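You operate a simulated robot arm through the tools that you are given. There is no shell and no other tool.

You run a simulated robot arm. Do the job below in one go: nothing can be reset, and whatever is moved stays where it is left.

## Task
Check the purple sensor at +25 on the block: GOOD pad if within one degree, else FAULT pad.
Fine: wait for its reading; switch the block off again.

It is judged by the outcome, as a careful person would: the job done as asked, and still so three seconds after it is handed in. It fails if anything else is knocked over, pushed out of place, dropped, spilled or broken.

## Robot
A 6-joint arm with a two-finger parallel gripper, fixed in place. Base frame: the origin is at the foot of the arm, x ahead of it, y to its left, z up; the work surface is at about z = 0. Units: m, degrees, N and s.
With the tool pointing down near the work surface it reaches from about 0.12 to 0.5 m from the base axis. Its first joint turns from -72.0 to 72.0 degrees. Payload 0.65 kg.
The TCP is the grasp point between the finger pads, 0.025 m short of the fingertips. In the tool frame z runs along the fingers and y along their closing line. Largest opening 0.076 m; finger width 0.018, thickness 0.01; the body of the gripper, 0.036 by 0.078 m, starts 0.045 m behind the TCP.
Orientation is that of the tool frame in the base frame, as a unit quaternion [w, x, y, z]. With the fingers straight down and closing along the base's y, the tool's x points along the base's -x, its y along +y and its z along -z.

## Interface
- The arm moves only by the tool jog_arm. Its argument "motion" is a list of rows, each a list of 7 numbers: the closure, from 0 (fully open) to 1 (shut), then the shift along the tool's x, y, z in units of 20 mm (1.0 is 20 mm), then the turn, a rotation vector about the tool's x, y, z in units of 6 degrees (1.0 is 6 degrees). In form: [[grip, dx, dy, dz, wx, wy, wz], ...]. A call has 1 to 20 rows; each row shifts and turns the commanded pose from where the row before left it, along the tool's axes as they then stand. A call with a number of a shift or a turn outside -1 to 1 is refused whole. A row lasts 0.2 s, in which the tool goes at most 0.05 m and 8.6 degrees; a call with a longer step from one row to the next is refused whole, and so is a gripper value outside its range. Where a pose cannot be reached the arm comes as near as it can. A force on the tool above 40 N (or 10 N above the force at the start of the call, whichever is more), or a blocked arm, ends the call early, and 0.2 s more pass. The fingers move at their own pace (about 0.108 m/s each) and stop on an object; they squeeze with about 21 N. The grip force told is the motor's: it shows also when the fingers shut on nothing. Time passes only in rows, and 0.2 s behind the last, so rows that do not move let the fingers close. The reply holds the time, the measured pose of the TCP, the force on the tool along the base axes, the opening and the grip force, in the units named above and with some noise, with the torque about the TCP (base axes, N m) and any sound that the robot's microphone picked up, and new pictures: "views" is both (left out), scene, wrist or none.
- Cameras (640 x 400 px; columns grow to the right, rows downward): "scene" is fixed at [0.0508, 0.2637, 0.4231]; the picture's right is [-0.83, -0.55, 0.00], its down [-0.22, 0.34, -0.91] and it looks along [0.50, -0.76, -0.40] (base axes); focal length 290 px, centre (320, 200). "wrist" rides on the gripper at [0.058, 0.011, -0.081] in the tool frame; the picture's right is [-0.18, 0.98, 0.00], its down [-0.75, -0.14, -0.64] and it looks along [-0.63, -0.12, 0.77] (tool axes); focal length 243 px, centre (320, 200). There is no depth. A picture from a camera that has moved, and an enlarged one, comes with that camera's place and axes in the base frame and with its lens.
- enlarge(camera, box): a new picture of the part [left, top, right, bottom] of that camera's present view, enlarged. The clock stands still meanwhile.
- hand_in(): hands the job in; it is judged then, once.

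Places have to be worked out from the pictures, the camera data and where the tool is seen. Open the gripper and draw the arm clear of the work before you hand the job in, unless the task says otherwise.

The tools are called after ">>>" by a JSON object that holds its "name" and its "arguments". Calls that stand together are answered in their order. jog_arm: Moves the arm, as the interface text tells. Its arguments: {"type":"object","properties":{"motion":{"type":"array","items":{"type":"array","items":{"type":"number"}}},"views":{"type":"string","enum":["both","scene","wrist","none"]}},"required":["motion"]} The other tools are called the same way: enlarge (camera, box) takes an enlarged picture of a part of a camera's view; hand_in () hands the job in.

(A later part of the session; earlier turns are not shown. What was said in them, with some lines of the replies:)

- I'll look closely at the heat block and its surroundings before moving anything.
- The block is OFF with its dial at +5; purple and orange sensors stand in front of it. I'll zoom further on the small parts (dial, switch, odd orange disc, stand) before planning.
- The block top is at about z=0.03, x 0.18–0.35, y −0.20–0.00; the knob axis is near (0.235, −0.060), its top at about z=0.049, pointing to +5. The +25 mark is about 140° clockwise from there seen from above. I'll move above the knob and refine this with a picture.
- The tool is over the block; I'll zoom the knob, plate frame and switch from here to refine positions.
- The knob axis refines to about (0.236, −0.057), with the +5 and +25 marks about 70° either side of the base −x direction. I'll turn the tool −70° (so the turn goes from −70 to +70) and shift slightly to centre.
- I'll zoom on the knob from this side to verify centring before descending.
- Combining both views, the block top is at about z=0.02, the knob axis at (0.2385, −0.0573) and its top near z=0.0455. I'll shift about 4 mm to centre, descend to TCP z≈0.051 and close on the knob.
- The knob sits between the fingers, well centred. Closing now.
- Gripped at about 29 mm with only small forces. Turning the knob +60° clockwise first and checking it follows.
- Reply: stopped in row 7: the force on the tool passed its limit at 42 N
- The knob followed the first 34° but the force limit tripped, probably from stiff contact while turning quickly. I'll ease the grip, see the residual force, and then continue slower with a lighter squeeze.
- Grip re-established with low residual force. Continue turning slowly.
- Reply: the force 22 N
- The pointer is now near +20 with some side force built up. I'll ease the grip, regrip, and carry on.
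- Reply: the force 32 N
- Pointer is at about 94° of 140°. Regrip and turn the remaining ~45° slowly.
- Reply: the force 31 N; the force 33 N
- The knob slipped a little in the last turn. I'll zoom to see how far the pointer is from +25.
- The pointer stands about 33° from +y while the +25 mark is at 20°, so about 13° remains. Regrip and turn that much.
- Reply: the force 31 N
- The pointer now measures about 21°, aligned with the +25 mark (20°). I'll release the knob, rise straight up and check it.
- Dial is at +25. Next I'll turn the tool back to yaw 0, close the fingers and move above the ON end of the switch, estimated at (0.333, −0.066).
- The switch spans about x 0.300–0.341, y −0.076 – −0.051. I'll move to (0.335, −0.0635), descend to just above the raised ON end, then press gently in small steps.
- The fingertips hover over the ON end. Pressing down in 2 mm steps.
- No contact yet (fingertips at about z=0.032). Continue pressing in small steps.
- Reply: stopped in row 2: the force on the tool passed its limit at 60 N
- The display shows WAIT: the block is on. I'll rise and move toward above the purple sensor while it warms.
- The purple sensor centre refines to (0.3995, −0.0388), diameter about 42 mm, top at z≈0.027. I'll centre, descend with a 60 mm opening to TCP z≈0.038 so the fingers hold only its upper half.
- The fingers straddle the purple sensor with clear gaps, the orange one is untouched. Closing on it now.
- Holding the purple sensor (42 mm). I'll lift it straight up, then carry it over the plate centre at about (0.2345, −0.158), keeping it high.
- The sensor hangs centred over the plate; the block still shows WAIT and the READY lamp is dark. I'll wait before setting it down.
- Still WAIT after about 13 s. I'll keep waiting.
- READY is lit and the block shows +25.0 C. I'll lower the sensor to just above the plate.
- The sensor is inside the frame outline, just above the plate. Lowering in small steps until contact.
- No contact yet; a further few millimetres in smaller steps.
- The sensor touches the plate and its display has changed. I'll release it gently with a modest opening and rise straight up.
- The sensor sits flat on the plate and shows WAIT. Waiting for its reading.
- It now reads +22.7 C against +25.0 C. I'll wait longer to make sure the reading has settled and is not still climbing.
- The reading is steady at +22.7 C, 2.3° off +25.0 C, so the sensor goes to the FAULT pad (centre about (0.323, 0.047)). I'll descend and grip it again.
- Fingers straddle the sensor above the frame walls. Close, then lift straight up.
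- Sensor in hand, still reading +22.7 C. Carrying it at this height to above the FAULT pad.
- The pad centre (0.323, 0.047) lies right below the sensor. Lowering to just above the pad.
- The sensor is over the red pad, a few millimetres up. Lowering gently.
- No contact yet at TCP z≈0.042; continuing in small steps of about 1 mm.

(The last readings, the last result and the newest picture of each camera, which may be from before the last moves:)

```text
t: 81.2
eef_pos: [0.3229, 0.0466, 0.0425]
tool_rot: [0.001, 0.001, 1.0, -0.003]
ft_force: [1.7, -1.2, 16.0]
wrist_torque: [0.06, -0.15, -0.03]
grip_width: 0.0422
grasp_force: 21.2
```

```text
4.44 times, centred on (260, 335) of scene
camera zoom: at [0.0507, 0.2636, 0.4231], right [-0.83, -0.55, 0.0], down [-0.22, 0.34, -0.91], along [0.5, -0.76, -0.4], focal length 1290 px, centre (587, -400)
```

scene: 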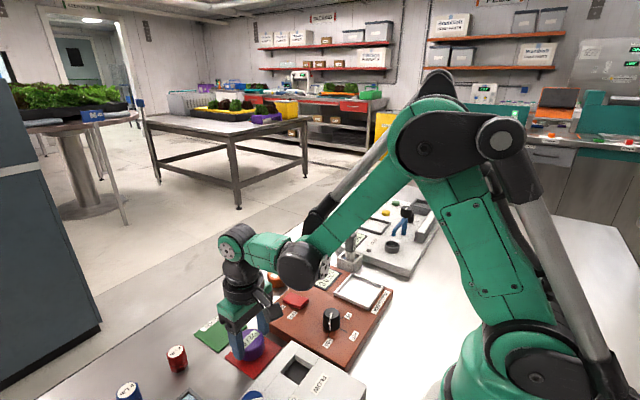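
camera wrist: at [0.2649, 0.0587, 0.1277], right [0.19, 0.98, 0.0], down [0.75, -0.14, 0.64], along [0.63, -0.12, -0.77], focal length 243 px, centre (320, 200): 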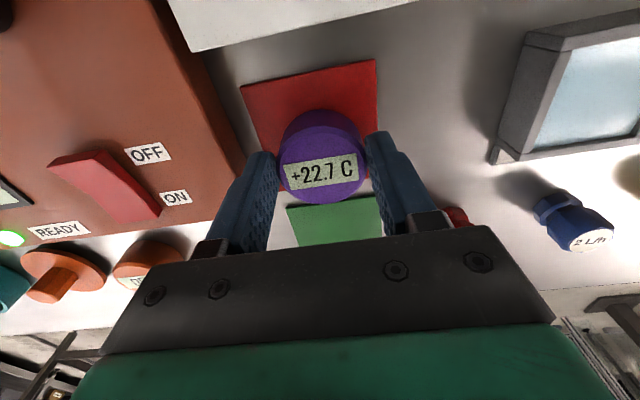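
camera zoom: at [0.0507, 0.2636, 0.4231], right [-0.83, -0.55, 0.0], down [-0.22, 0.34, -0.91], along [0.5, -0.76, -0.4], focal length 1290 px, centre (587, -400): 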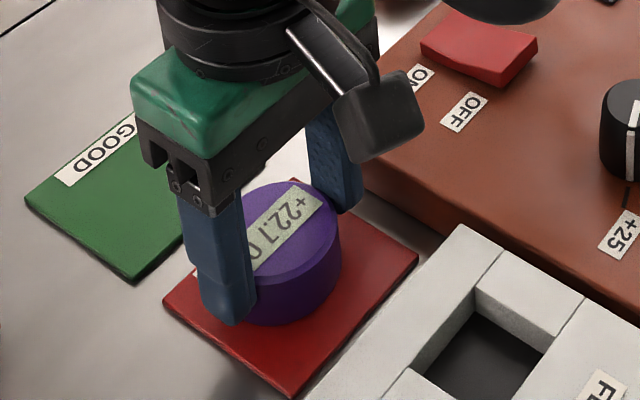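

Contact made (16 N). Release with a modest opening and rise straight up.

>>> {"name": "jog_arm", "arguments": {"motion": [[0.5, 0, 0, -0.05, 0, 0, 0], [0.33, 0, 0, 0, 0, 0, 0], [0.33, 0, 0, 0, 0, 0, 0], [0.33, 0, 0, -0.3, 0, 0, 0], [0.33, 0, 0, -0.7, 0, 0, 0], [0.33, 0, 0, -0.9, 0, 0, 0], [0.33, 0, 0, -0.9, 0, 0, 0], [0.33, 0, 0, -0.9, 0, 0, 0], [0.33, 0, 0, 0, 0, 0, 0]]}}

>>> {"name": "enlarge", "arguments": {"camera": "scene", "box": [180, 260, 340, 380]}}

```text
t: 83.2
eef_pos: [0.3232, 0.0465, 0.1177]
tool_rot: [0.0, 0.001, 1.0, -0.002]
ft_force: [0.2, 0.2, -0.8]
wrist_torque: [0.01, -0.05, 0.03]
grip_width: 0.0509
grasp_force: 0.0
camera wrist: at [0.2653, 0.0584, 0.1974], right [0.19, 0.98, 0.0], down [0.75, -0.14, 0.64], along [0.63, -0.12, -0.77], focal length 243 px, centre (320, 200)
```

scene: 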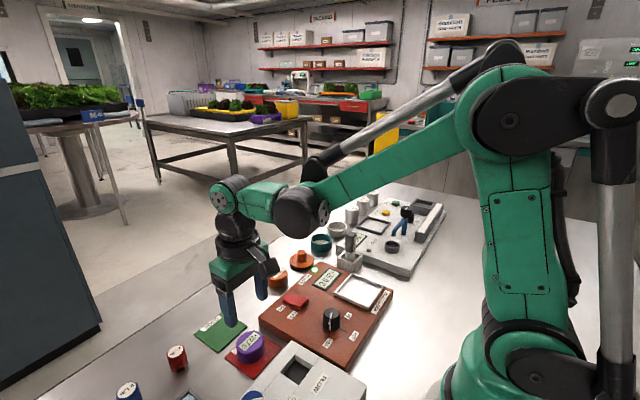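
wrist: 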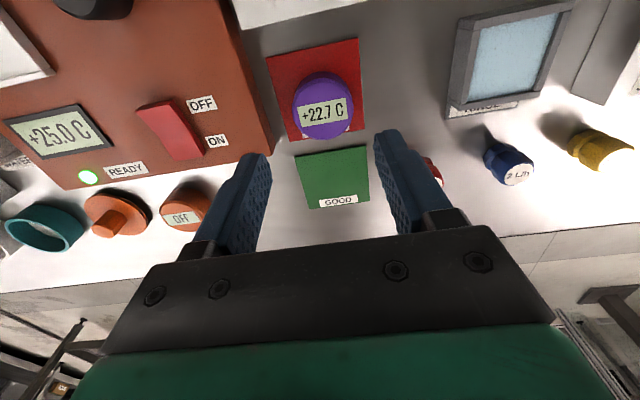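

```text
3.33 times, centred on (260, 320) of scene
camera zoom: at [0.0508, 0.2637, 0.4231], right [-0.83, -0.55, 0.0], down [-0.22, 0.34, -0.91], along [0.5, -0.76, -0.4], focal length 967 px, centre (520, -200)
```

zoom: 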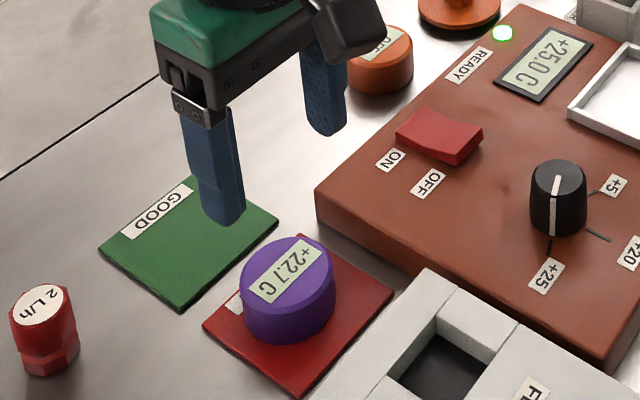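

The purple sensor rests on the FAULT pad. Now close the fingers and go above the OFF end of the switch, about (0.306, −0.0635).

>>> {"name": "jog_arm", "arguments": {"motion": [[1, 0.06, -0.4, 0, 0, 0, 0], [1, 0.13, -0.8, 0, 0, 0, 0], [1, 0.13, -0.8, 0, 0, 0, 0], [1, 0.13, -0.8, 0, 0, 0, 0], [1, 0.13, -0.8, 0, 0, 0, 0], [1, 0.13, -0.8, 0, 0, 0, 0], [1, 0.13, -0.8, 0, 0, 0, 0], [1, 0, -0.32, 0.3, 0, 0, 0], [1, 0, 0, 0.8, 0, 0, 0], [1, 0, 0, 0.8, 0, 0, 0], [1, 0, 0, 0.6, 0, 0, 0], [1, 0, 0, 0, 0, 0, 0]]}}

>>> {"name": "enlarge", "arguments": {"camera": "scene", "box": [240, 230, 390, 340]}}

>>> {"name": "enlarge", "arguments": {"camera": "wrist", "box": [220, 60, 460, 210]}}

```text
t: 85.8
eef_pos: [0.3051, -0.0626, 0.0662]
tool_rot: [0.0, 0.001, 1.0, -0.002]
ft_force: [0.7, -0.8, -0.1]
wrist_torque: [0.01, 0.0, -0.02]
grip_width: 0.0
grasp_force: 21.2
camera wrist: at [0.2468, -0.0512, 0.1469], right [0.19, 0.98, 0.0], down [0.75, -0.14, 0.64], along [0.63, -0.12, -0.77], focal length 243 px, centre (320, 200)
```

scene: 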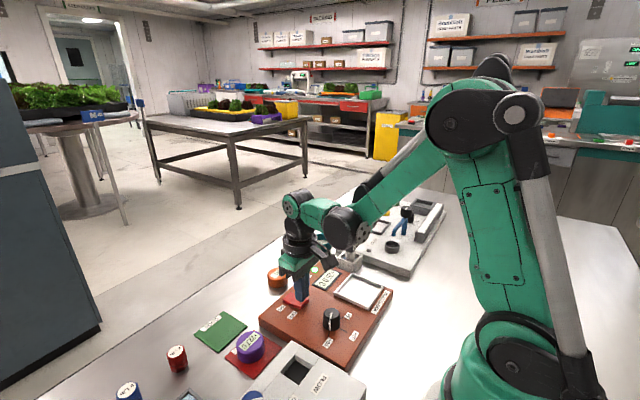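
wrist: 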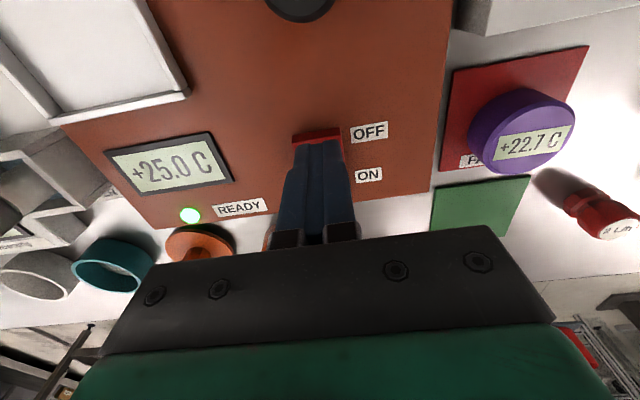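

```text
3.64 times, centred on (315, 285) of scene
camera zoom: at [0.0508, 0.2637, 0.4231], right [-0.83, -0.55, 0.0], down [-0.22, 0.34, -0.91], along [0.5, -0.76, -0.4], focal length 1055 px, centre (338, -109)
```

zoom: 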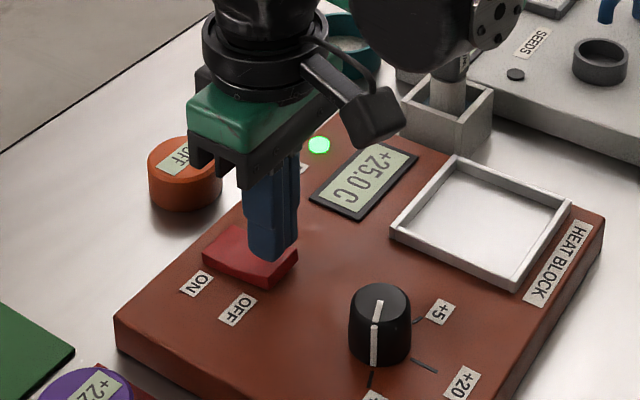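

```text
2.67 times, centred on (340, 135) of wrist
camera zoom: at [0.2468, -0.0512, 0.1469], right [0.19, 0.98, 0.0], down [0.75, -0.14, 0.64], along [0.63, -0.12, -0.77], focal length 647 px, centre (267, 373)
```

zoom: 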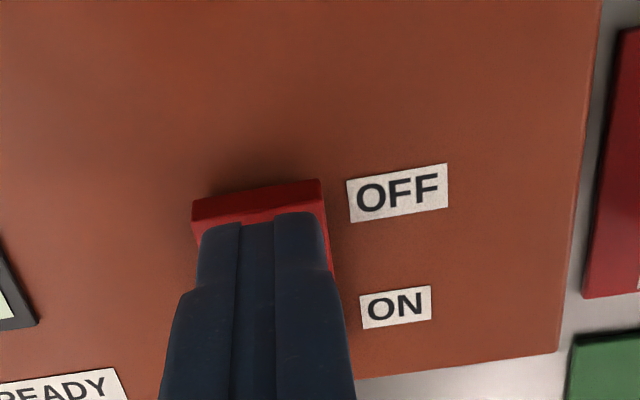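

The closed fingertips are over the raised OFF end. Pressing down in small steps.

>>> {"name": "jog_arm", "arguments": {"motion": [[1, 0, 0, 0.1, 0, 0, 0], [1, 0, 0, 0.1, 0, 0, 0], [1, 0, 0, 0.1, 0, 0, 0], [1, 0, 0, 0.08, 0, 0, 0], [1, 0, 0, 0, 0, 0, 0]], "views": "wrist"}}

```text
t: 87.0
eef_pos: [0.307, -0.0642, 0.0594]
tool_rot: [0.0, 0.0, 1.0, -0.002]
ft_force: [-0.1, 0.0, 0.3]
wrist_torque: [-0.01, -0.01, 0.03]
grip_width: 0.0
grasp_force: 21.5
camera wrist: at [0.2476, -0.0517, 0.1394], right [0.19, 0.98, 0.0], down [0.75, -0.14, 0.64], along [0.63, -0.12, -0.77], focal length 243 px, centre (320, 200)
```

wrist: 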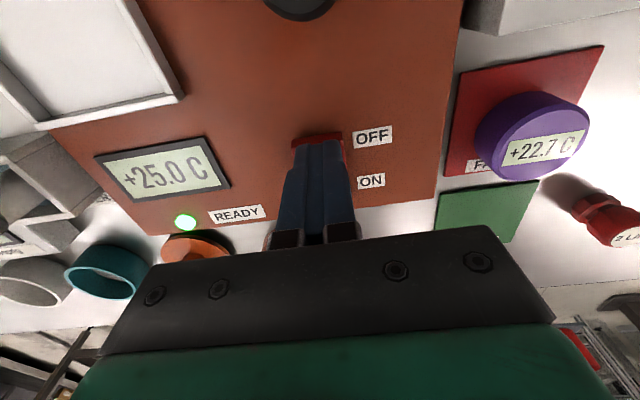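

No contact yet (TCP z≈0.058). Continue with about 1 mm steps.

>>> {"name": "jog_arm", "arguments": {"motion": [[1, 0, 0, 0.07, 0, 0, 0], [1, 0, 0, 0.06, 0, 0, 0], [1, 0, 0, 0.05, 0, 0, 0], [1, 0, 0, 0, 0, 0, 0]], "views": "wrist"}}

```text
t: 88.0
eef_pos: [0.3064, -0.0636, 0.056]
tool_rot: [0.0, 0.0, 1.0, -0.003]
ft_force: [-3.4, 0.6, 21.0]
wrist_torque: [-0.01, -0.11, 0.0]
grip_width: 0.0001
grasp_force: 20.1
camera wrist: at [0.2477, -0.0518, 0.1361], right [0.19, 0.98, 0.0], down [0.75, -0.14, 0.64], along [0.63, -0.12, -0.77], focal length 243 px, centre (320, 200)
```

wrist: 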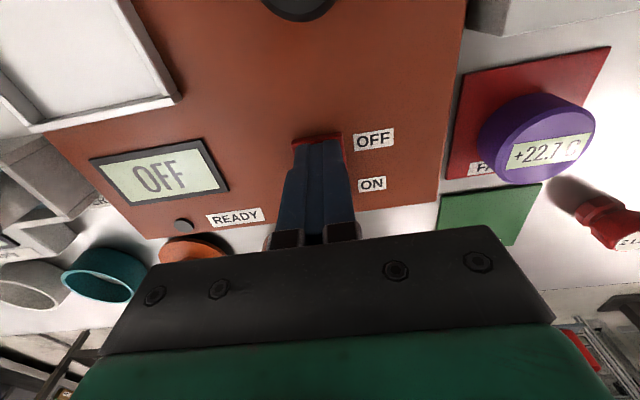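

The display reads OFF and READY is dark: the block is off. Rising straight up, drawing back clear and opening the gripper.

>>> {"name": "jog_arm", "arguments": {"motion": [[1, 0, 0, -0.3, 0, 0, 0], [1, 0, 0, -0.8, 0, 0, 0], [1, 0, 0, -0.9, 0, 0, 0], [1, 0, 0, -0.9, 0, 0, 0], [1, 0, 0, -0.9, 0, 0, 0], [0.5, 0, 0, -0.9, 0, 0, 0], [0, 0, 0, -0.9, 0, 0, 0], [0, 0.3, 0, -0.9, 0, 0, 0], [0, 0.6, -0.3, -0.9, 0, 0, 0], [0, 0.6, -0.3, -0.9, 0, 0, 0], [0, 0.6, -0.3, -0.9, 0, 0, 0], [0, 0.6, -0.3, -0.9, 0, 0, 0], [0, 0.6, -0.3, -0.5, 0, 0, 0], [0, 0.6, -0.3, 0, 0, 0, 0], [0, 0, 0, 0, 0, 0, 0]]}}

>>> {"name": "enlarge", "arguments": {"camera": "scene", "box": [180, 220, 420, 400]}}

>>> {"name": "enlarge", "arguments": {"camera": "wrist", "box": [200, 0, 520, 200]}}

```text
t: 91.2
eef_pos: [0.2268, -0.0994, 0.2672]
tool_rot: [-0.001, 0.001, 1.0, -0.003]
ft_force: [0.6, 0.3, -0.3]
wrist_torque: [-0.01, -0.02, -0.02]
grip_width: 0.076
grasp_force: 0.1
camera wrist: at [0.1686, -0.0868, 0.3481], right [0.19, 0.98, 0.0], down [0.75, -0.14, 0.64], along [0.63, -0.12, -0.77], focal length 243 px, centre (320, 200)
```

scene: 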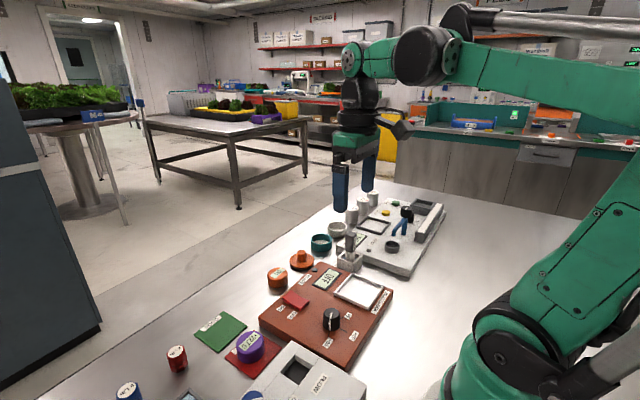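
wrist: 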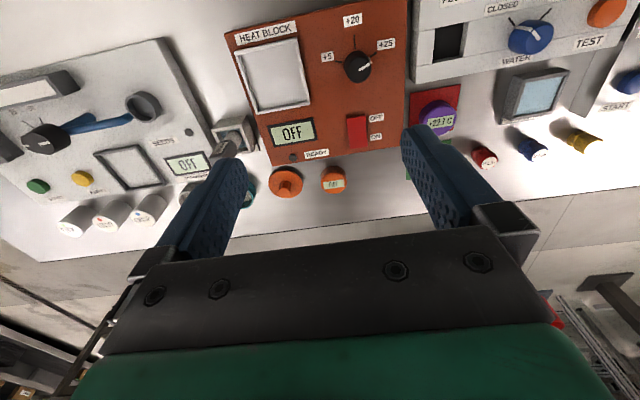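

```text
2.22 times, centred on (300, 310) of scene
camera zoom: at [0.0507, 0.2637, 0.4231], right [-0.83, -0.55, 0.0], down [-0.22, 0.34, -0.91], along [0.5, -0.76, -0.4], focal length 645 px, centre (364, -44)
```

zoom: 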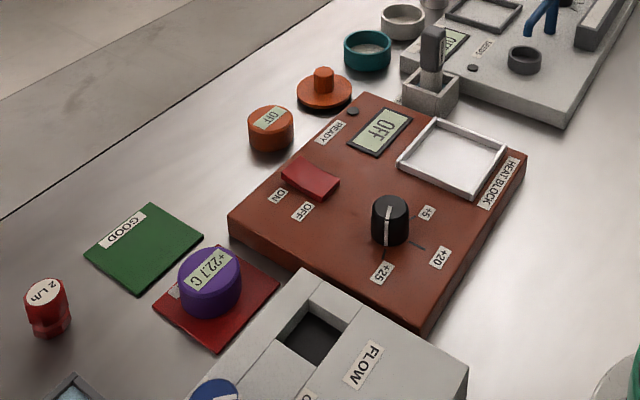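

```text
2.00 times, centred on (360, 100) of wrist
camera zoom: at [0.1686, -0.0868, 0.3481], right [0.19, 0.98, 0.0], down [0.75, -0.14, 0.64], along [0.63, -0.12, -0.77], focal length 485 px, centre (240, 400)
```

zoom: 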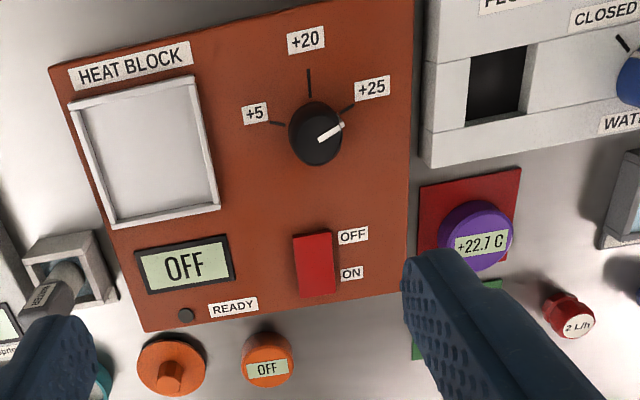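

The block is OFF, the purple sensor (+22.7 C, 2.3° off) sits on the FAULT pad, everything else stands where it was, and the arm is clear with the gripper open. Handing in.

>>> {"name": "hand_in", "arguments": {}}

```text
The job is handed in.
```

The purple sensor failed the check and is on the FAULT pad. At a block temperature of +25.0 C it settled at +22.7 C, which is 2.3° off.

I set the dial to +25 and waited for the block's READY light before placing the sensor. Its reading then stayed at +22.7 C for more than six seconds.

The block is switched off again, with its dial left at +25. In the last pictures nothing else had been moved, and the arm is clear with the gripper open.
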